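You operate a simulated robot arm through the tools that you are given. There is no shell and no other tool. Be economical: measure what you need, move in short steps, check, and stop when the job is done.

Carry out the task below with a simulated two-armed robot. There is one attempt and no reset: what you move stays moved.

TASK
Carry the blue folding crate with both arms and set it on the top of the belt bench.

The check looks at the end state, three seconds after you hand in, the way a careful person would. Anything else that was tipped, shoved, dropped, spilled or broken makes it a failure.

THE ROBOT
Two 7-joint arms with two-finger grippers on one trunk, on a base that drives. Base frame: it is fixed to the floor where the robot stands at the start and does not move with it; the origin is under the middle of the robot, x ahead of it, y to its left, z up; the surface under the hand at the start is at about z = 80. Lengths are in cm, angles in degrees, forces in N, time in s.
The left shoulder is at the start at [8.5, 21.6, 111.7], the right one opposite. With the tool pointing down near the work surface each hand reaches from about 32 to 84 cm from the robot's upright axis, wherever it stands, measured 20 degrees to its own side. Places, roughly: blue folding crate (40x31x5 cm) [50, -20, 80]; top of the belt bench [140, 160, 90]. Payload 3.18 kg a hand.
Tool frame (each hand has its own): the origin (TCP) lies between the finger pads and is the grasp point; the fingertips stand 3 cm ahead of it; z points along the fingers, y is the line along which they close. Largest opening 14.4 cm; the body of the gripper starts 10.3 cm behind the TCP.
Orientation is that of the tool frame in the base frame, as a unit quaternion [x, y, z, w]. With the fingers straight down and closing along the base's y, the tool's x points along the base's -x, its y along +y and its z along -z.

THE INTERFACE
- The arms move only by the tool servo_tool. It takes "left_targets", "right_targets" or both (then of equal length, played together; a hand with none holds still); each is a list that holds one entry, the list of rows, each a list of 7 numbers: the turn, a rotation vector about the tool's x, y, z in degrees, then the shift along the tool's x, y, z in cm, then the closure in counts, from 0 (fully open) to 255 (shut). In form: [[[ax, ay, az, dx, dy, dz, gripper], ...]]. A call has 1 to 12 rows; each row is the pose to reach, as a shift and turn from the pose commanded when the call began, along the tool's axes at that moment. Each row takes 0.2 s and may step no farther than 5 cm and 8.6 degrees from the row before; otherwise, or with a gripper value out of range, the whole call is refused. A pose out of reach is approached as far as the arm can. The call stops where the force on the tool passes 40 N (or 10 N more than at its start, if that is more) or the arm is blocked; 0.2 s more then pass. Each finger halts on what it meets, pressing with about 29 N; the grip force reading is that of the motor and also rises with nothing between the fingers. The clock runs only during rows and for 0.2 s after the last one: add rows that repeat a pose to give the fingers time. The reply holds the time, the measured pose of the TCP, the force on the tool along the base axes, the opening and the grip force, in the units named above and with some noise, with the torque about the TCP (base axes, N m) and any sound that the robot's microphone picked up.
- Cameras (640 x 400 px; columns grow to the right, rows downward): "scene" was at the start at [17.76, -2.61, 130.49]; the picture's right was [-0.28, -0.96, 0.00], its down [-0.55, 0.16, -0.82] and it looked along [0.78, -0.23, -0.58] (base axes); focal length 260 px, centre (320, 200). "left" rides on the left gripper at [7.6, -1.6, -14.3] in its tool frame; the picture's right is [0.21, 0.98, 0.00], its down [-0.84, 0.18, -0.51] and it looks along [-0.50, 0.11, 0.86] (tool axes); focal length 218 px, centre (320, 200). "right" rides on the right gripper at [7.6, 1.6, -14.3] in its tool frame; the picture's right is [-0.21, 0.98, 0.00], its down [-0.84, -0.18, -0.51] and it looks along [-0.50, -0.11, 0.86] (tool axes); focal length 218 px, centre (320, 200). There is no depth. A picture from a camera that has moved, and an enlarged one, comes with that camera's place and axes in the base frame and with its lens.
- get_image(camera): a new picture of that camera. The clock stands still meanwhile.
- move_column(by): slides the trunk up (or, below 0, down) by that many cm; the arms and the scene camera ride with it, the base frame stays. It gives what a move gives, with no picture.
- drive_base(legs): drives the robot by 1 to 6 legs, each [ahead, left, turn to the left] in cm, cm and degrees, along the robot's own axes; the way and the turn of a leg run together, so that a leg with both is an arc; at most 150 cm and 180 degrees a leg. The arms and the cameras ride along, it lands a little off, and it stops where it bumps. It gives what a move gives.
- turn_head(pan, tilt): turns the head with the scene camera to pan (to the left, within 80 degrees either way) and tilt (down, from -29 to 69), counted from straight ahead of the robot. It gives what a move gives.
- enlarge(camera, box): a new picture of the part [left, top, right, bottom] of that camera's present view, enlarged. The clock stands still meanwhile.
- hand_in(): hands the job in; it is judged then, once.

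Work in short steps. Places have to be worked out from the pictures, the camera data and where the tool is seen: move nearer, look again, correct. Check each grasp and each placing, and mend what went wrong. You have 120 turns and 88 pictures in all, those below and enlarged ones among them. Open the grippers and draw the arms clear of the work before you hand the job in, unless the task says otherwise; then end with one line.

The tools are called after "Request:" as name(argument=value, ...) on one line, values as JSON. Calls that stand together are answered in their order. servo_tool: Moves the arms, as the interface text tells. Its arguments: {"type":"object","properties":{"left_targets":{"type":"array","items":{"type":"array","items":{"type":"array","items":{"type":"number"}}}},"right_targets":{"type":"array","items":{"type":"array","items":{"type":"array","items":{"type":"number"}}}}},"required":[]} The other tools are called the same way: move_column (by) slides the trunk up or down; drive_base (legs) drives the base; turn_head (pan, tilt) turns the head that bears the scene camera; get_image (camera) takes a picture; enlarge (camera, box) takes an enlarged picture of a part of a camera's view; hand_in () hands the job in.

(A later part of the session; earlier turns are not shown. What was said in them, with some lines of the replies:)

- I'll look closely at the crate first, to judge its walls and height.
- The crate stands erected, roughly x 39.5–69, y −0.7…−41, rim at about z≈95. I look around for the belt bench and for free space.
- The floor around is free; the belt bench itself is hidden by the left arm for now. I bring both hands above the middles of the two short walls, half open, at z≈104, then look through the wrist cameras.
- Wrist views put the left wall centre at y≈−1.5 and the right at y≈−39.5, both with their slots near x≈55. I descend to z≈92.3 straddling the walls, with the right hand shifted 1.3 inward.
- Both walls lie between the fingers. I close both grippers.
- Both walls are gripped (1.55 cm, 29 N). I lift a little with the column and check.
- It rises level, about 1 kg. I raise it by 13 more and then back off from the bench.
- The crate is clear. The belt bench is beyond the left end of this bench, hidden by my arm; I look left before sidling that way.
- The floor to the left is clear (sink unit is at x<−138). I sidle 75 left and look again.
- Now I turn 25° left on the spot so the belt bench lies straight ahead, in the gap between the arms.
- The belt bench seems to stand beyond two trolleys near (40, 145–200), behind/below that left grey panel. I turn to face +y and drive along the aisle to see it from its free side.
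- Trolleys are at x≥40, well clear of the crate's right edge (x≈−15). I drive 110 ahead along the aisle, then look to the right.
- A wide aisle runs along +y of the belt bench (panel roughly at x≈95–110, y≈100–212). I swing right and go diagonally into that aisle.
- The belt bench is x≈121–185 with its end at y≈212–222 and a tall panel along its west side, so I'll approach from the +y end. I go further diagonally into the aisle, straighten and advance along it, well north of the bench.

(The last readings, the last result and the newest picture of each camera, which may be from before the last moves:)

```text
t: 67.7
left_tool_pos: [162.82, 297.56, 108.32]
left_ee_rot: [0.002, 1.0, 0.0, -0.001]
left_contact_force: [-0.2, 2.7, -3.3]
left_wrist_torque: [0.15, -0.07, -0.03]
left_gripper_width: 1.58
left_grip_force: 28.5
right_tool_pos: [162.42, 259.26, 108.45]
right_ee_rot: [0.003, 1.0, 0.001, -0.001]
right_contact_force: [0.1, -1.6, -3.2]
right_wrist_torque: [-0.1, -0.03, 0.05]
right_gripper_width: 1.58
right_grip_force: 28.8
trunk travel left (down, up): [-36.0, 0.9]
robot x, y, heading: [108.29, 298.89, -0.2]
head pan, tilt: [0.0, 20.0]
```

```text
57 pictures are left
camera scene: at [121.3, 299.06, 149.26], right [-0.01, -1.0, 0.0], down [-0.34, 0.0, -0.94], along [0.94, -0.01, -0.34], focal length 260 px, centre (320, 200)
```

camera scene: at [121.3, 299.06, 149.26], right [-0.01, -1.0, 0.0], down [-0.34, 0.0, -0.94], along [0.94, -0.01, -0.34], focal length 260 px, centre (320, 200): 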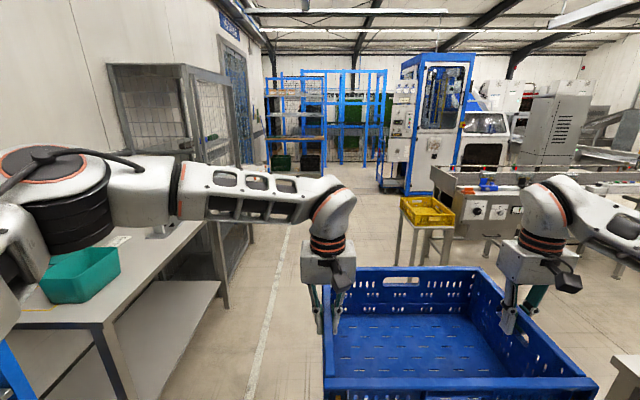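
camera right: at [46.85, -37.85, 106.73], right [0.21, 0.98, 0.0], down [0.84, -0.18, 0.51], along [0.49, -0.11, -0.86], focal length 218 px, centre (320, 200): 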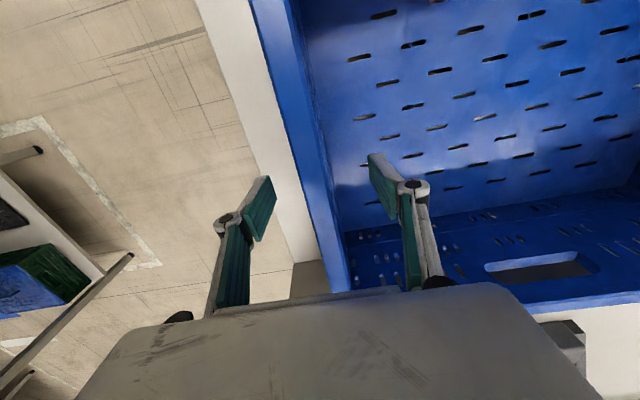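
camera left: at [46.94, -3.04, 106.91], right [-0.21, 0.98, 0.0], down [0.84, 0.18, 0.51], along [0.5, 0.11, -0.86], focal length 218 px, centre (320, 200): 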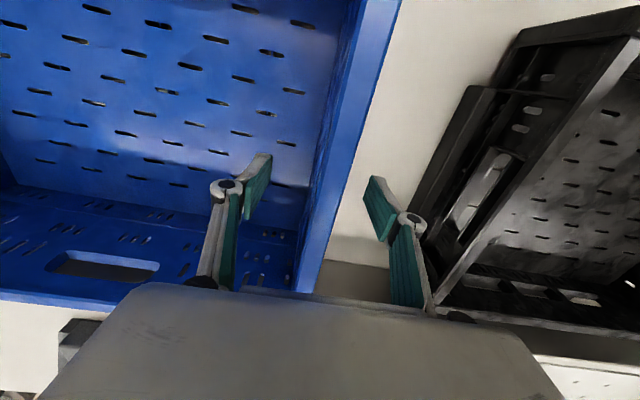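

The bench top shows as x≈121–169, end at y≈225, z≈90; a post stands near (109, 212). I advance 38 more and turn right to face the bench end.

Request:
drive_base(legs=[[38, 3, 0], [0, 0, -45]])

Request:
turn_head(pan=-40, tilt=30)

Request:
get_image(camera="scene")

```text
t: 72.2
left_tool_pos: [183.71, 262.03, 108.45]
left_ee_rot: [0.385, 0.923, 0.0, -0.001]
left_contact_force: [2.7, 1.4, -3.7]
left_wrist_torque: [0.07, -0.08, -0.04]
left_gripper_width: 1.57
left_grip_force: 29.1
right_tool_pos: [156.43, 235.5, 108.54]
right_ee_rot: [0.385, 0.923, 0.001, -0.002]
right_contact_force: [-1.3, -0.7, -3.4]
right_wrist_torque: [-0.08, 0.0, 0.04]
right_gripper_width: 1.57
right_grip_force: 28.6
trunk travel left (down, up): [-36.0, 0.9]
robot x, y, heading: [146.34, 302.14, -45.4]
head pan, tilt: [0.0, 20.0]
```

```text
t: 73.3
left_tool_pos: [183.76, 262.01, 108.49]
left_ee_rot: [0.385, 0.923, 0.0, -0.001]
left_contact_force: [2.1, 1.0, -3.3]
left_wrist_torque: [-0.02, -0.1, -0.05]
left_gripper_width: 1.57
left_grip_force: 29.3
right_tool_pos: [156.33, 235.35, 108.48]
right_ee_rot: [0.386, 0.922, 0.001, -0.001]
right_contact_force: [-1.8, -1.2, -2.9]
right_wrist_torque: [-0.03, 0.09, 0.05]
right_gripper_width: 1.56
right_grip_force: 29.1
trunk travel left (down, up): [-36.0, 0.9]
robot x, y, heading: [146.28, 301.94, -45.4]
head pan, tilt: [-40.0, 30.0]
```

```text
56 pictures are left
camera scene: at [149.76, 289.97, 147.66], right [-1.0, -0.08, 0.0], down [-0.04, 0.5, -0.87], along [0.07, -0.86, -0.5], focal length 260 px, centre (320, 200)
```

scene: 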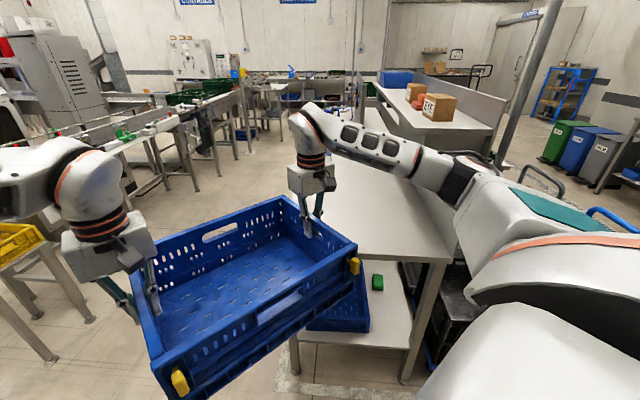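

Part of the bench top is visible but my right arm hides the rest; I finish the turn to face it squarely.

Request:
drive_base(legs=[[0, 0, -44.5]])

Request:
turn_head(pan=0, tilt=25)

Request:
get_image(camera="scene")

```text
t: 75.7
left_tool_pos: [145.31, 247.39, 108.26]
left_ee_rot: [0.704, 0.71, 0.0, 0.0]
left_contact_force: [3.5, 0.9, -4.6]
left_wrist_torque: [0.04, -0.09, -0.1]
left_gripper_width: 1.6
left_grip_force: 29.0
right_tool_pos: [107.16, 247.27, 108.45]
right_ee_rot: [0.704, 0.71, 0.002, -0.001]
right_contact_force: [-2.5, 0.9, -3.5]
right_wrist_torque: [-0.06, 0.1, 0.0]
right_gripper_width: 1.55
right_grip_force: 29.1
trunk travel left (down, up): [-36.0, 0.9]
robot x, y, heading: [146.67, 301.85, -89.4]
head pan, tilt: [-40.0, 30.0]
```

```text
t: 76.8
left_tool_pos: [145.56, 247.37, 108.49]
left_ee_rot: [0.704, 0.711, 0.0, 0.0]
left_contact_force: [2.5, 0.7, -3.7]
left_wrist_torque: [-0.09, -0.09, -0.11]
left_gripper_width: 1.59
left_grip_force: 28.7
right_tool_pos: [107.26, 247.28, 108.44]
right_ee_rot: [0.704, 0.71, 0.002, -0.001]
right_contact_force: [-2.3, 0.1, -3.8]
right_wrist_torque: [0.04, 0.14, 0.04]
right_gripper_width: 1.57
right_grip_force: 29.4
trunk travel left (down, up): [-36.0, 0.9]
robot x, y, heading: [146.56, 302.38, -89.7]
head pan, tilt: [0.0, 25.0]
```

```text
55 pictures are left
camera scene: at [146.24, 288.61, 148.45], right [-1.0, -0.01, 0.0], down [0.0, 0.42, -0.91], along [0.01, -0.91, -0.42], focal length 260 px, centre (320, 200)
```

scene: 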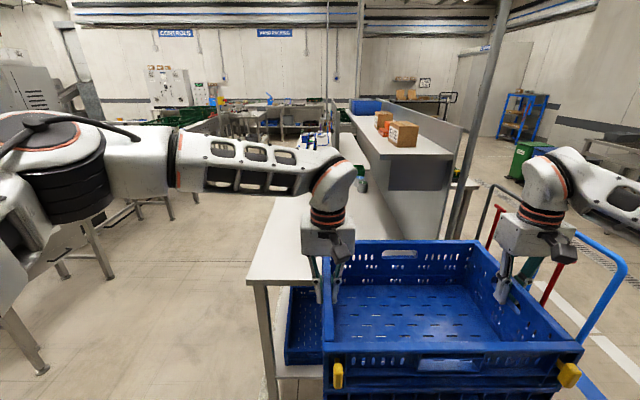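

The bench has a free worktop (x≈128–172) with an overhead shelf and panel on its west side, so its open side is east. I'll approach from there: sidle 80 east along the aisle and look.

Request:
drive_base(legs=[[0, 80, 0]])

Request:
turn_head(pan=-35, tilt=25)

Request:
get_image(camera="scene")

Request:
turn_head(pan=5, tilt=30)

Request:
get_image(camera="scene")

```text
t: 84.1
left_tool_pos: [224.45, 247.98, 108.43]
left_ee_rot: [0.704, 0.71, 0.001, 0.0]
left_contact_force: [2.3, -0.2, -4.0]
left_wrist_torque: [-0.03, -0.06, -0.06]
left_gripper_width: 1.57
left_grip_force: 29.2
right_tool_pos: [186.17, 247.97, 108.42]
right_ee_rot: [0.705, 0.709, 0.001, -0.002]
right_contact_force: [-1.9, -0.5, -3.4]
right_wrist_torque: [-0.03, 0.07, 0.05]
right_gripper_width: 1.57
right_grip_force: 29.1
trunk travel left (down, up): [-36.0, 0.9]
robot x, y, heading: [225.4, 302.53, -89.7]
head pan, tilt: [0.0, 25.0]
```

```text
t: 85.2
left_tool_pos: [224.4, 248.01, 108.44]
left_ee_rot: [0.704, 0.71, 0.0, -0.001]
left_contact_force: [0.8, 0.5, -3.3]
left_wrist_torque: [-0.09, -0.1, -0.1]
left_gripper_width: 1.62
left_grip_force: 29.1
right_tool_pos: [186.3, 247.88, 108.41]
right_ee_rot: [0.705, 0.709, 0.001, -0.002]
right_contact_force: [-1.8, -0.1, -4.4]
right_wrist_torque: [0.05, 0.1, 0.05]
right_gripper_width: 1.58
right_grip_force: 29.1
trunk travel left (down, up): [-36.0, 0.9]
robot x, y, heading: [225.32, 302.58, -89.6]
head pan, tilt: [-35.0, 25.0]
```

```text
54 pictures are left
camera scene: at [220.16, 290.77, 148.45], right [-0.82, 0.57, 0.0], down [0.24, 0.35, -0.91], along [-0.52, -0.75, -0.42], focal length 260 px, centre (320, 200)
```

scene: 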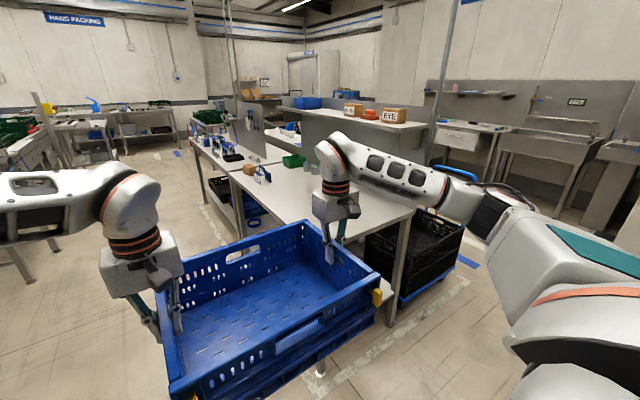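

```text
t: 86.2
left_tool_pos: [224.38, 247.75, 108.43]
left_ee_rot: [0.704, 0.71, 0.0, -0.001]
left_contact_force: [1.8, 0.3, -3.6]
left_wrist_torque: [-0.02, -0.09, -0.03]
left_gripper_width: 1.56
left_grip_force: 28.8
right_tool_pos: [186.32, 247.91, 108.41]
right_ee_rot: [0.705, 0.709, 0.001, -0.002]
right_contact_force: [-2.5, 0.3, -4.2]
right_wrist_torque: [0.01, 0.13, 0.08]
right_gripper_width: 1.58
right_grip_force: 28.6
trunk travel left (down, up): [-36.0, 0.9]
robot x, y, heading: [225.58, 302.65, -89.8]
head pan, tilt: [5.0, 30.0]
```

```text
53 pictures are left
camera scene: at [226.22, 289.34, 147.66], right [-1.0, -0.09, 0.0], down [-0.05, 0.5, -0.87], along [0.08, -0.86, -0.5], focal length 260 px, centre (320, 200)
```

scene: 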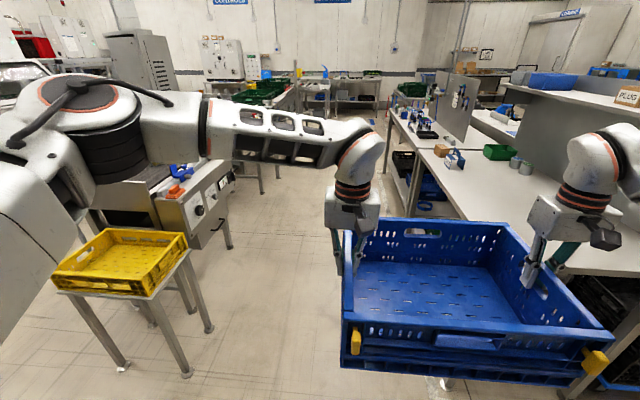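

This is the belt bench: worktop free from y≈165 to 225, with mugs near (133,159), a dispenser near (161,140), and boxes on an overhead shelf. I go 72 ahead, turn right there so the crate sweeps only over the empty end, and check.

Request:
drive_base(legs=[[72, 0, 0], [0, 0, -45]])

Request:
turn_head(pan=-10, tilt=30)

Request:
get_image(camera="scene")

```text
t: 92.2
left_tool_pos: [185.99, 193.09, 108.51]
left_ee_rot: [0.923, 0.384, 0.001, -0.001]
left_contact_force: [1.1, -2.2, -4.3]
left_wrist_torque: [-0.05, -0.1, -0.03]
left_gripper_width: 1.56
left_grip_force: 29.1
right_tool_pos: [159.07, 220.13, 108.53]
right_ee_rot: [0.924, 0.382, 0.002, 0.0]
right_contact_force: [-1.2, 0.4, -4.2]
right_wrist_torque: [0.01, 0.13, 0.0]
right_gripper_width: 1.6
right_grip_force: 29.2
trunk travel left (down, up): [-36.0, 0.9]
robot x, y, heading: [225.35, 230.88, -135.1]
head pan, tilt: [5.0, 30.0]
```

```text
t: 93.0
left_tool_pos: [185.93, 192.97, 108.35]
left_ee_rot: [0.924, 0.383, 0.001, 0.0]
left_contact_force: [0.7, -1.3, -4.0]
left_wrist_torque: [-0.07, 0.02, -0.11]
left_gripper_width: 1.61
left_grip_force: 28.5
right_tool_pos: [159.05, 220.23, 108.51]
right_ee_rot: [0.924, 0.383, 0.001, 0.0]
right_contact_force: [-1.5, 0.6, -3.2]
right_wrist_torque: [0.04, 0.03, 0.04]
right_gripper_width: 1.57
right_grip_force: 29.4
trunk travel left (down, up): [-36.0, 0.9]
robot x, y, heading: [225.7, 230.85, -135.1]
head pan, tilt: [-10.0, 30.0]
```

```text
52 pictures are left
camera scene: at [215.1, 222.46, 147.66], right [-0.57, 0.82, 0.0], down [0.41, 0.29, -0.87], along [-0.71, -0.5, -0.5], focal length 260 px, centre (320, 200)
```

scene: 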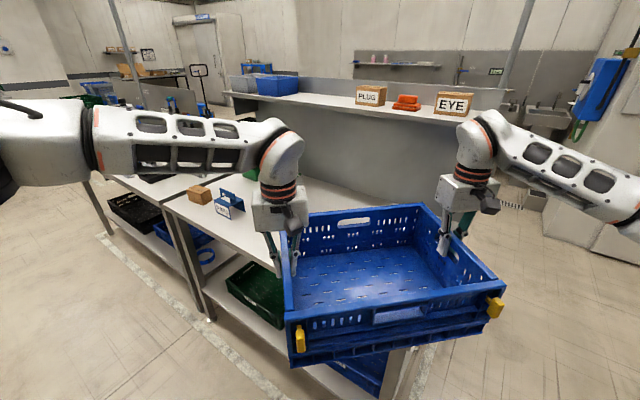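

Clear so far. I finish the turn to face west and look at the landing area.

Request:
drive_base(legs=[[0, 0, -44.9]])

Request:
turn_head(pan=20, tilt=30)

Request:
get_image(camera="scene")

```text
t: 95.4
left_tool_pos: [170.89, 231.75, 108.41]
left_ee_rot: [1.0, 0.004, 0.001, 0.001]
left_contact_force: [0.8, -2.6, -4.2]
left_wrist_torque: [-0.1, -0.02, -0.05]
left_gripper_width: 1.59
left_grip_force: 28.9
right_tool_pos: [170.75, 269.95, 108.51]
right_ee_rot: [1.0, 0.004, 0.002, 0.001]
right_contact_force: [0.0, 2.4, -4.0]
right_wrist_torque: [0.1, 0.1, 0.02]
right_gripper_width: 1.59
right_grip_force: 29.0
trunk travel left (down, up): [-36.0, 0.9]
robot x, y, heading: [225.58, 230.59, -179.5]
head pan, tilt: [-10.0, 30.0]
```

```text
t: 96.4
left_tool_pos: [171.05, 231.66, 108.31]
left_ee_rot: [1.0, 0.003, 0.0, 0.001]
left_contact_force: [-0.1, -2.1, -4.2]
left_wrist_torque: [-0.08, 0.1, -0.05]
left_gripper_width: 1.57
left_grip_force: 28.9
right_tool_pos: [170.92, 269.98, 108.43]
right_ee_rot: [1.0, 0.004, 0.001, 0.0]
right_contact_force: [0.7, 0.6, -4.2]
right_wrist_torque: [0.08, -0.05, 0.01]
right_gripper_width: 1.58
right_grip_force: 29.1
trunk travel left (down, up): [-36.0, 0.9]
robot x, y, heading: [225.71, 230.62, -179.5]
head pan, tilt: [20.0, 30.0]
```

```text
51 pictures are left
camera scene: at [212.84, 227.38, 147.66], right [-0.35, 0.94, 0.0], down [0.47, 0.17, -0.87], along [-0.81, -0.3, -0.5], focal length 260 px, centre (320, 200)
```

scene: 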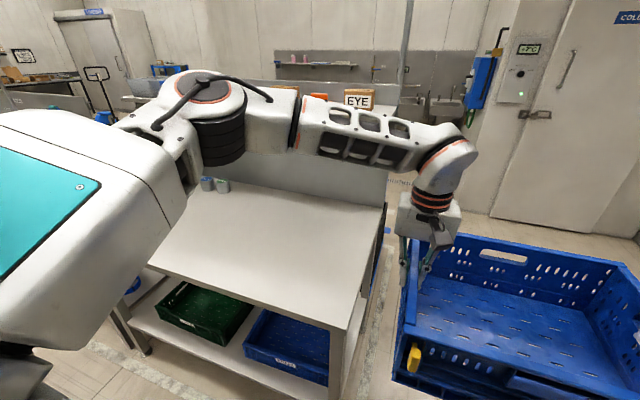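

The north part of the top is empty: corners about (174,219) and (115,220). I sidle 60 left so the crate lines up with y≈171–211.

Request:
drive_base(legs=[[0, 60, 0]])

Request:
turn_head(pan=-8, tilt=35)

Request:
get_image(camera="scene")

Request:
get_image(camera="left")

```text
t: 102.1
left_tool_pos: [171.45, 171.99, 108.45]
left_ee_rot: [1.0, 0.006, 0.001, -0.001]
left_contact_force: [0.0, -2.5, -4.4]
left_wrist_torque: [-0.06, 0.0, -0.06]
left_gripper_width: 1.6
left_grip_force: 29.2
right_tool_pos: [171.19, 210.18, 108.31]
right_ee_rot: [1.0, 0.005, 0.002, -0.001]
right_contact_force: [0.0, 1.7, -3.5]
right_wrist_torque: [0.06, 0.04, 0.03]
right_gripper_width: 1.57
right_grip_force: 29.0
trunk travel left (down, up): [-36.0, 0.9]
robot x, y, heading: [226.0, 170.96, -179.3]
head pan, tilt: [20.0, 30.0]
```

```text
t: 103.0
left_tool_pos: [171.53, 171.98, 108.39]
left_ee_rot: [1.0, 0.006, 0.002, 0.001]
left_contact_force: [-0.1, -2.4, -4.3]
left_wrist_torque: [-0.06, 0.08, -0.05]
left_gripper_width: 1.58
left_grip_force: 28.7
right_tool_pos: [171.17, 210.26, 108.41]
right_ee_rot: [1.0, 0.006, 0.002, 0.0]
right_contact_force: [0.0, 1.6, -4.7]
right_wrist_torque: [0.08, -0.02, 0.03]
right_gripper_width: 1.58
right_grip_force: 28.9
trunk travel left (down, up): [-36.0, 0.9]
robot x, y, heading: [225.83, 171.1, -179.4]
head pan, tilt: [-8.0, 35.0]
```

```text
50 pictures are left
camera scene: at [213.09, 172.1, 146.88], right [0.13, 0.99, 0.0], down [0.57, -0.07, -0.82], along [-0.81, 0.11, -0.57], focal length 260 px, centre (320, 200)
```

scene: 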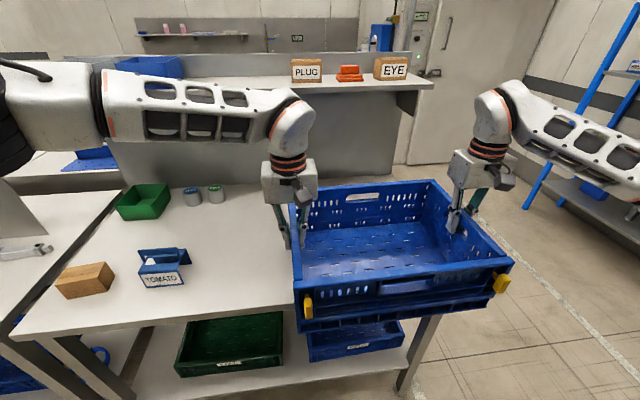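

```text
49 pictures are left
camera left: at [179.14, 173.78, 122.78], right [0.22, -0.98, 0.0], down [-0.84, -0.19, 0.51], along [-0.49, -0.11, -0.86], focal length 218 px, centre (320, 200)
```

left: 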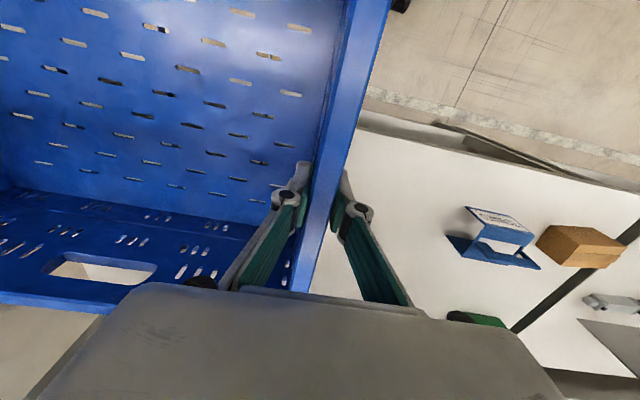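

The landing spot is free: mugs at about (124,142), dispenser at (165,143), crate spanning y 171–211. I drive 12 ahead, then extend both arms 10 cm together.

Request:
drive_base(legs=[[12, 0, 0]])

Request:
servo_tool(left_targets=[[[0, 0, 0, -1, 0, 0, 255], [0, 0, 0, -2, 0, 0, 255], [0, 0, 0, -3, 0, 0, 255], [0, 0, 0, -4, 0, 0, 255], [0, 0, 0, -5, 0, 0, 255], [0, 0, 0, -6, 0, 0, 255], [0, 0, 0, -7, 0, 0, 255], [0, 0, 0, -8, 0, 0, 255], [0, 0, 0, -9, 0, 0, 255], [0, 0, 0, -10, 0, 0, 255], [0, 0, 0, -10, 0, 0, 255]]], right_targets=[[[0, 0, 0, -1, 0, 0, 255], [0, 0, 0, -2, 0, 0, 255], [0, 0, 0, -3, 0, 0, 255], [0, 0, 0, -4, 0, 0, 255], [0, 0, 0, -5, 0, 0, 255], [0, 0, 0, -6, 0, 0, 255], [0, 0, 0, -7, 0, 0, 255], [0, 0, 0, -8, 0, 0, 255], [0, 0, 0, -9, 0, 0, 255], [0, 0, 0, -10, 0, 0, 255], [0, 0, 0, -10, 0, 0, 255]]])

Request:
get_image(camera="scene")

```text
t: 104.2
left_tool_pos: [159.51, 171.85, 108.39]
left_ee_rot: [1.0, 0.006, 0.002, 0.0]
left_contact_force: [0.3, -2.2, -4.4]
left_wrist_torque: [-0.1, 0.07, -0.03]
left_gripper_width: 1.6
left_grip_force: 29.2
right_tool_pos: [159.39, 210.09, 108.5]
right_ee_rot: [1.0, 0.005, 0.002, 0.0]
right_contact_force: [-0.7, 2.2, -4.4]
right_wrist_torque: [0.17, -0.02, 0.01]
right_gripper_width: 1.57
right_grip_force: 28.5
trunk travel left (down, up): [-36.0, 0.9]
robot x, y, heading: [214.02, 170.76, -179.3]
head pan, tilt: [-8.0, 35.0]
```

```text
t: 106.6
left_tool_pos: [149.56, 171.74, 108.42]
left_ee_rot: [1.0, 0.006, 0.001, 0.0]
left_contact_force: [-0.1, -2.6, -3.8]
left_wrist_torque: [-0.08, 0.1, -0.07]
left_gripper_width: 1.57
left_grip_force: 29.1
right_tool_pos: [149.35, 209.88, 108.41]
right_ee_rot: [1.0, 0.006, 0.002, 0.0]
right_contact_force: [-0.5, 2.4, -4.2]
right_wrist_torque: [0.13, -0.05, -0.07]
right_gripper_width: 1.58
right_grip_force: 28.9
trunk travel left (down, up): [-36.0, 0.9]
robot x, y, heading: [213.88, 170.88, -179.4]
head pan, tilt: [-8.0, 35.0]
```

```text
48 pictures are left
camera scene: at [201.21, 171.98, 146.88], right [0.13, 0.99, 0.0], down [0.57, -0.07, -0.82], along [-0.81, 0.11, -0.57], focal length 260 px, centre (320, 200)
```

scene: 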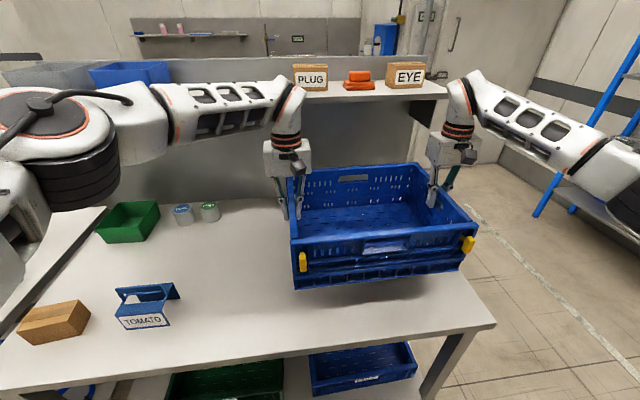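

The crate hovers above the free top, bottom at about z≈96. I lower the column 4, then check.

Request:
move_column(by=-4)

Request:
get_image(camera="scene")

```text
t: 107.5
left_tool_pos: [149.59, 171.6, 104.51]
left_ee_rot: [1.0, 0.007, 0.001, -0.001]
left_contact_force: [0.8, -0.8, -4.0]
left_wrist_torque: [0.03, -0.05, -0.09]
left_gripper_width: 1.57
left_grip_force: 28.7
right_tool_pos: [149.52, 210.0, 104.58]
right_ee_rot: [1.0, 0.005, 0.002, 0.0]
right_contact_force: [0.1, 0.8, -2.9]
right_wrist_torque: [0.0, 0.13, 0.0]
right_gripper_width: 1.59
right_grip_force: 29.0
trunk travel left (down, up): [-32.0, 4.9]
robot x, y, heading: [214.43, 170.7, -179.4]
head pan, tilt: [-8.0, 35.0]
```

```text
47 pictures are left
camera scene: at [201.19, 171.96, 142.94], right [0.13, 0.99, 0.0], down [0.57, -0.07, -0.82], along [-0.81, 0.11, -0.57], focal length 260 px, centre (320, 200)
```

scene: 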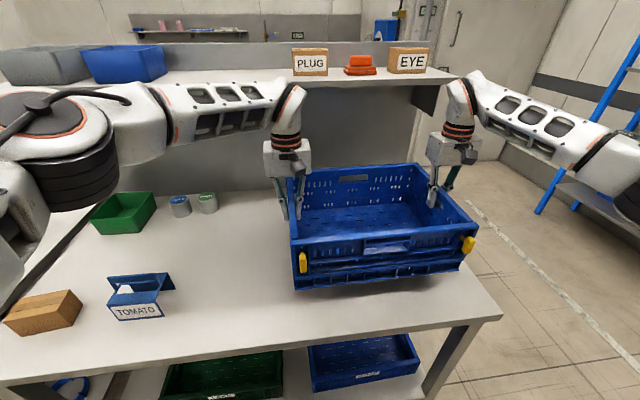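

Still carried (about 4 N per hand). I lower with the arms in half-centimetre rows; the call halts on contact force.

Request:
servo_tool(left_targets=[[[0, 0, 0, 0, 0, 0.4, 255], [0, 0, 0, 0, 0, 0.8, 255], [0, 0, 0, 0, 0, 1.2, 255], [0, 0, 0, 0, 0, 1.6, 255], [0, 0, 0, 0, 0, 2.0, 255], [0, 0, 0, 0, 0, 2.0, 255]]], right_targets=[[[0, 0, 0, 0, 0, 0.4, 255], [0, 0, 0, 0, 0, 0.8, 255], [0, 0, 0, 0, 0, 1.2, 255], [0, 0, 0, 0, 0, 1.6, 255], [0, 0, 0, 0, 0, 2.0, 255], [0, 0, 0, 0, 0, 2.0, 255]]])

```text
t: 108.9
left_tool_pos: [149.67, 171.66, 102.35]
left_ee_rot: [1.0, 0.005, 0.0, 0.0]
left_contact_force: [-0.2, 0.0, -4.2]
left_wrist_torque: [0.04, 0.11, 0.07]
left_gripper_width: 1.59
left_grip_force: 29.2
right_tool_pos: [149.43, 210.0, 102.43]
right_ee_rot: [1.0, 0.005, 0.003, 0.0]
right_contact_force: [0.3, 0.9, -3.8]
right_wrist_torque: [-0.06, -0.03, 0.13]
right_gripper_width: 1.55
right_grip_force: 29.3
trunk travel left (down, up): [-32.0, 4.9]
robot x, y, heading: [214.32, 170.95, -179.3]
head pan, tilt: [-8.0, 35.0]
```

No contact yet at bottom ≈90; I continue in the same small steps.

Request:
servo_tool(left_targets=[[[0, 0, 0, 0, 0, 0.3, 255], [0, 0, 0, 0, 0, 0.6, 255], [0, 0, 0, 0, 0, 0.9, 255], [0, 0, 0, 0, 0, 1.2, 255], [0, 0, 0, 0, 0, 1.5, 255], [0, 0, 0, 0, 0, 1.5, 255]]], right_targets=[[[0, 0, 0, 0, 0, 0.3, 255], [0, 0, 0, 0, 0, 0.6, 255], [0, 0, 0, 0, 0, 0.9, 255], [0, 0, 0, 0, 0, 1.2, 255], [0, 0, 0, 0, 0, 1.5, 255], [0, 0, 0, 0, 0, 1.5, 255]]])

Request:
enlarge(camera="scene", box=[260, 150, 500, 300])

```text
t: 110.3
left_tool_pos: [149.59, 171.69, 100.77]
left_ee_rot: [1.0, 0.006, 0.001, 0.001]
left_contact_force: [1.0, -1.2, -3.1]
left_wrist_torque: [-0.06, 0.14, -0.08]
left_gripper_width: 1.58
left_grip_force: 29.2
right_tool_pos: [149.48, 209.98, 100.88]
right_ee_rot: [1.0, 0.006, 0.002, 0.001]
right_contact_force: [-0.4, 2.0, -3.8]
right_wrist_torque: [0.08, -0.07, 0.01]
right_gripper_width: 1.56
right_grip_force: 28.9
trunk travel left (down, up): [-32.0, 4.9]
robot x, y, heading: [214.14, 170.92, -179.7]
head pan, tilt: [-8.0, 35.0]
```

```text
2.67 times, centred on (380, 225) of scene
camera zoom: at [201.12, 171.98, 142.92], right [0.13, 0.99, 0.0], down [0.57, -0.07, -0.82], along [-0.81, 0.11, -0.57], focal length 692 px, centre (160, 133)
```

zoom: 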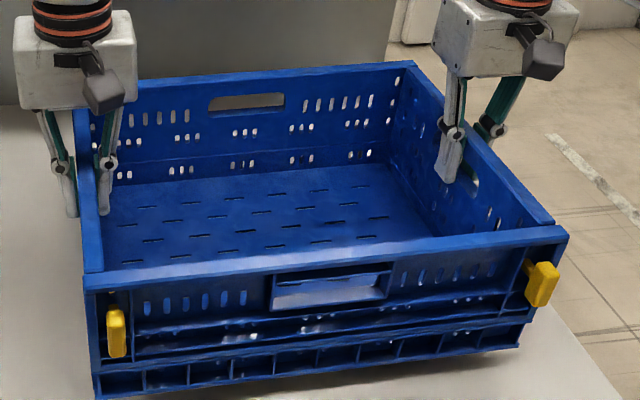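

Still hanging, with ~9 cm margin to the bench's right end. I keep lowering.

Request:
servo_tool(left_targets=[[[0, 0, 0, 0, 0, 0.3, 255], [0, 0, 0, 0, 0, 0.6, 255], [0, 0, 0, 0, 0, 0.9, 255], [0, 0, 0, 0, 0, 1.2, 255], [0, 0, 0, 0, 0, 1.5, 255], [0, 0, 0, 0, 0, 1.8, 255], [0, 0, 0, 0, 0, 1.8, 255]]], right_targets=[[[0, 0, 0, 0, 0, 0.3, 255], [0, 0, 0, 0, 0, 0.6, 255], [0, 0, 0, 0, 0, 0.9, 255], [0, 0, 0, 0, 0, 1.2, 255], [0, 0, 0, 0, 0, 1.5, 255], [0, 0, 0, 0, 0, 1.8, 255], [0, 0, 0, 0, 0, 1.8, 255]]])

```text
t: 111.9
left_tool_pos: [149.59, 171.72, 99.03]
left_ee_rot: [1.0, 0.006, 0.001, 0.0]
left_contact_force: [0.0, -2.2, -3.6]
left_wrist_torque: [-0.15, 0.04, -0.12]
left_gripper_width: 1.57
left_grip_force: 29.1
right_tool_pos: [149.28, 210.06, 99.1]
right_ee_rot: [1.0, 0.005, 0.003, 0.0]
right_contact_force: [0.0, 1.9, -3.3]
right_wrist_torque: [0.12, 0.03, -0.01]
right_gripper_width: 1.59
right_grip_force: 28.7
trunk travel left (down, up): [-32.0, 4.9]
robot x, y, heading: [213.97, 170.62, -179.1]
head pan, tilt: [-8.0, 35.0]
```

No contact yet (bottom ≈86.5); continue down.

Request:
servo_tool(left_targets=[[[0, 0, 0, 0, 0, 0.3, 255], [0, 0, 0, 0, 0, 0.6, 255], [0, 0, 0, 0, 0, 0.9, 255], [0, 0, 0, 0, 0, 1.2, 255], [0, 0, 0, 0, 0, 1.5, 255], [0, 0, 0, 0, 0, 1.8, 255], [0, 0, 0, 0, 0, 1.8, 255]]], right_targets=[[[0, 0, 0, 0, 0, 0.3, 255], [0, 0, 0, 0, 0, 0.6, 255], [0, 0, 0, 0, 0, 0.9, 255], [0, 0, 0, 0, 0, 1.2, 255], [0, 0, 0, 0, 0, 1.5, 255], [0, 0, 0, 0, 0, 1.8, 255], [0, 0, 0, 0, 0, 1.8, 255]]])

Request:
get_image(camera="scene")

```text
t: 113.5
left_tool_pos: [149.83, 171.72, 97.73]
left_ee_rot: [1.0, 0.006, -0.003, 0.0]
left_contact_force: [-6.9, 1.2, 27.7]
left_wrist_torque: [0.06, 0.25, -0.08]
left_gripper_width: 1.56
left_grip_force: 29.5
right_tool_pos: [149.61, 209.94, 97.73]
right_ee_rot: [1.0, 0.005, -0.001, 0.0]
right_contact_force: [-3.6, 3.9, 29.1]
right_wrist_torque: [0.19, 0.2, -0.01]
right_gripper_width: 1.6
right_grip_force: 29.3
trunk travel left (down, up): [-32.0, 4.9]
robot x, y, heading: [213.99, 170.95, -179.2]
head pan, tilt: [-8.0, 35.0]
```

```text
45 pictures are left
camera scene: at [201.59, 171.86, 142.99], right [0.13, 0.99, 0.0], down [0.57, -0.07, -0.82], along [-0.81, 0.11, -0.57], focal length 260 px, centre (320, 200)
```

scene: 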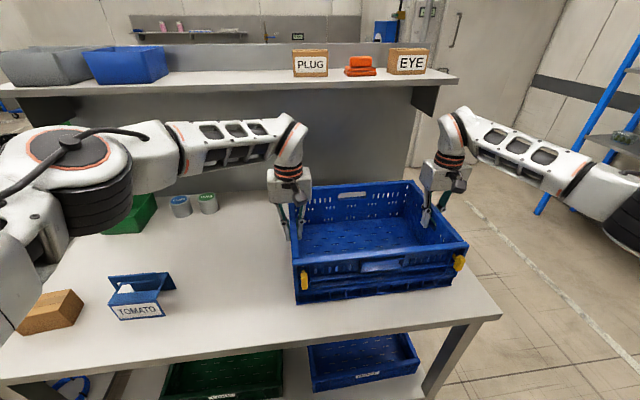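

The crate is down (surface z≈85, ~28 N each). I relieve the press by 0.6 cm and open both grippers gently.

Request:
servo_tool(left_targets=[[[0, 0, 0, 0, 0, -0.3, 255], [0, 0, 0, 0, 0, -0.6, 255], [0, 0, 0, 0, 0, -0.6, 220], [0, 0, 0, 0, 0, -0.6, 180], [0, 0, 0, 0, 0, -0.6, 130], [0, 0, 0, 0, 0, -0.6, 130], [0, 0, 0, 0, 0, -0.6, 130]]], right_targets=[[[0, 0, 0, 0, 0, -0.3, 255], [0, 0, 0, 0, 0, -0.6, 255], [0, 0, 0, 0, 0, -0.6, 220], [0, 0, 0, 0, 0, -0.6, 180], [0, 0, 0, 0, 0, -0.6, 130], [0, 0, 0, 0, 0, -0.6, 130], [0, 0, 0, 0, 0, -0.6, 130]]])

Request:
get_image(camera="left")

Request:
get_image(camera="right")

```text
t: 115.1
left_tool_pos: [149.8, 171.84, 97.92]
left_ee_rot: [1.0, 0.006, 0.001, 0.0]
left_contact_force: [-0.1, -0.3, 0.3]
left_wrist_torque: [0.0, 0.03, 0.03]
left_gripper_width: 7.05
left_grip_force: 0.1
right_tool_pos: [149.35, 209.98, 97.83]
right_ee_rot: [1.0, 0.006, 0.001, 0.0]
right_contact_force: [1.1, 0.2, -0.9]
right_wrist_torque: [0.01, -0.02, 0.0]
right_gripper_width: 7.06
right_grip_force: 0.1
trunk travel left (down, up): [-32.0, 4.9]
robot x, y, heading: [213.84, 170.95, -179.5]
head pan, tilt: [-8.0, 35.0]
```

```text
44 pictures are left
camera left: at [157.33, 173.52, 112.29], right [0.22, -0.98, 0.0], down [-0.84, -0.19, 0.51], along [-0.49, -0.11, -0.86], focal length 218 px, centre (320, 200)
```

left: 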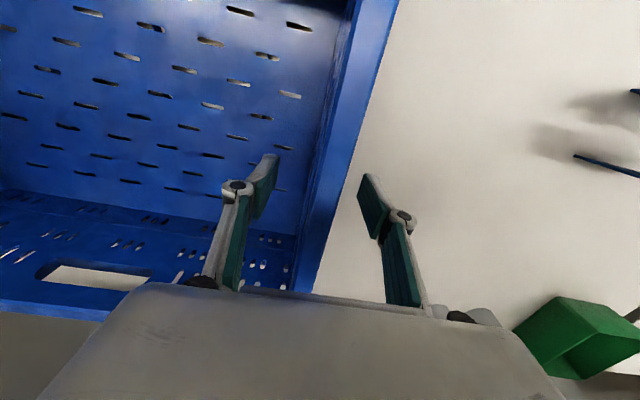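

```text
43 pictures are left
camera right: at [157.1, 208.51, 112.15], right [-0.2, -0.98, 0.0], down [-0.85, 0.17, 0.5], along [-0.49, 0.1, -0.86], focal length 218 px, centre (320, 200)
```

right: 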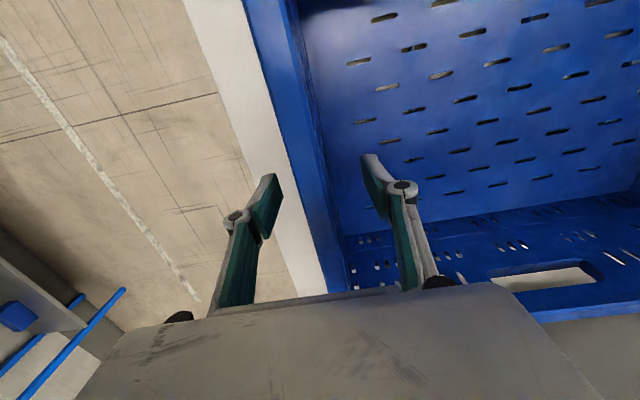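

Both walls are free within the open fingers, and the crate stands flat on the top. I raise the hands straight up 14 cm.

Request:
servo_tool(left_targets=[[[0, 0, 0, 0, 0, -1, 130], [0, 0, 0, 0, 0, -3, 130], [0, 0, 0, 0, 0, -6, 130], [0, 0, 0, 0, 0, -9, 130], [0, 0, 0, 0, 0, -12, 130], [0, 0, 0, 0, 0, -14, 130], [0, 0, 0, 0, 0, -14, 130]]], right_targets=[[[0, 0, 0, 0, 0, -1, 130], [0, 0, 0, 0, 0, -3, 130], [0, 0, 0, 0, 0, -6, 130], [0, 0, 0, 0, 0, -9, 130], [0, 0, 0, 0, 0, -12, 130], [0, 0, 0, 0, 0, -14, 130], [0, 0, 0, 0, 0, -14, 130]]])

Request:
get_image(camera="scene")

```text
t: 116.7
left_tool_pos: [149.51, 171.93, 111.85]
left_ee_rot: [1.0, 0.005, 0.001, 0.0]
left_contact_force: [0.0, 0.1, 0.5]
left_wrist_torque: [-0.02, -0.03, 0.02]
left_gripper_width: 7.05
left_grip_force: 0.0
right_tool_pos: [149.37, 209.84, 111.98]
right_ee_rot: [1.0, 0.005, 0.002, 0.001]
right_contact_force: [-0.3, 0.2, 0.1]
right_wrist_torque: [0.02, 0.01, 0.04]
right_gripper_width: 7.05
right_grip_force: 0.0
trunk travel left (down, up): [-32.0, 4.9]
robot x, y, heading: [214.47, 171.09, -179.4]
head pan, tilt: [-8.0, 35.0]
```

```text
42 pictures are left
camera scene: at [201.15, 171.97, 142.92], right [0.13, 0.99, 0.0], down [0.57, -0.07, -0.82], along [-0.81, 0.11, -0.57], focal length 260 px, centre (320, 200)
```

scene: 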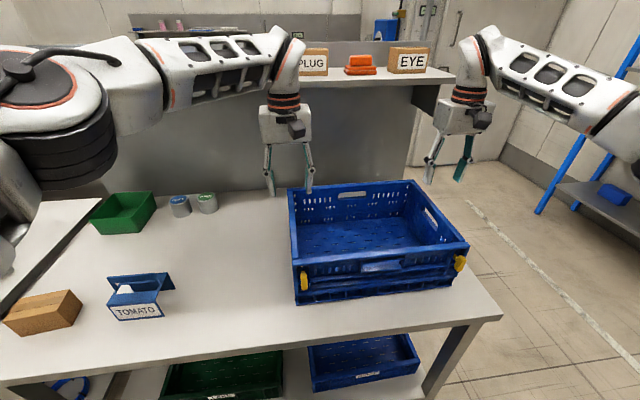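

The crate stands well on the top and nothing else has moved. I back the robot 25 cm so the arms are clear of the work.

Request:
drive_base(legs=[[-25, 0, 0]])

Request:
get_image(camera="scene")

```text
t: 118.5
left_tool_pos: [174.39, 172.1, 111.82]
left_ee_rot: [1.0, 0.006, 0.0, 0.001]
left_contact_force: [0.1, 0.1, 0.4]
left_wrist_torque: [-0.01, 0.03, -0.02]
left_gripper_width: 7.04
left_grip_force: 0.1
right_tool_pos: [174.35, 210.07, 111.93]
right_ee_rot: [1.0, 0.005, 0.002, 0.0]
right_contact_force: [-0.7, -0.4, 0.3]
right_wrist_torque: [0.0, -0.01, 0.01]
right_gripper_width: 7.07
right_grip_force: 0.1
trunk travel left (down, up): [-32.0, 4.9]
robot x, y, heading: [239.46, 171.46, -179.5]
head pan, tilt: [-8.0, 35.0]
```

```text
41 pictures are left
camera scene: at [226.06, 172.22, 142.94], right [0.13, 0.99, 0.0], down [0.57, -0.07, -0.82], along [-0.81, 0.1, -0.57], focal length 260 px, centre (320, 200)
```

scene: 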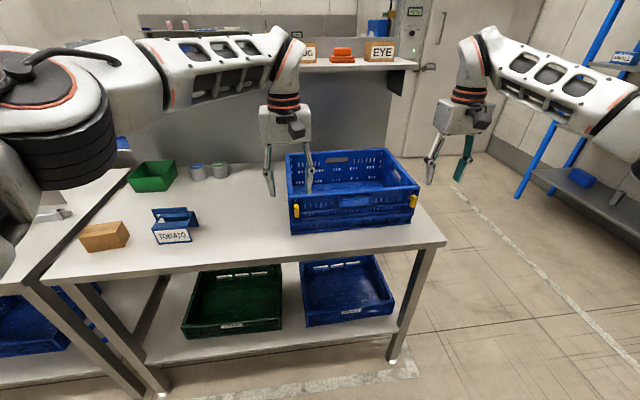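

The crate stands squarely on the bench top with everything else undisturbed. I open the grippers fully and hand in.

Request:
servo_tool(left_targets=[[[0, 0, 0, 0, 0, 0, 0], [0, 0, 0, 0, 0, 0, 0], [0, 0, 0, 0, 0, 0, 0]]], right_targets=[[[0, 0, 0, 0, 0, 0, 0], [0, 0, 0, 0, 0, 0, 0], [0, 0, 0, 0, 0, 0, 0]]])

Request:
hand_in()

```text
t: 119.3
left_tool_pos: [174.39, 172.02, 111.9]
left_ee_rot: [1.0, 0.006, 0.002, 0.0]
left_contact_force: [0.3, 0.1, 0.4]
left_wrist_torque: [0.03, -0.04, 0.03]
left_gripper_width: 14.4
left_grip_force: 0.1
right_tool_pos: [174.19, 209.97, 111.84]
right_ee_rot: [1.0, 0.006, 0.002, 0.0]
right_contact_force: [0.3, 0.0, 0.1]
right_wrist_torque: [0.02, 0.03, -0.01]
right_gripper_width: 14.41
right_grip_force: 0.0
trunk travel left (down, up): [-32.0, 4.9]
robot x, y, heading: [238.87, 171.19, -179.4]
head pan, tilt: [-8.0, 35.0]
```

```text
The job is handed in.
```

The blue folding crate is standing upright on the free end of the belt bench's worktop; both grippers are open, the arms are backed clear, nothing else looks disturbed in the last picture, and the job is handed in.
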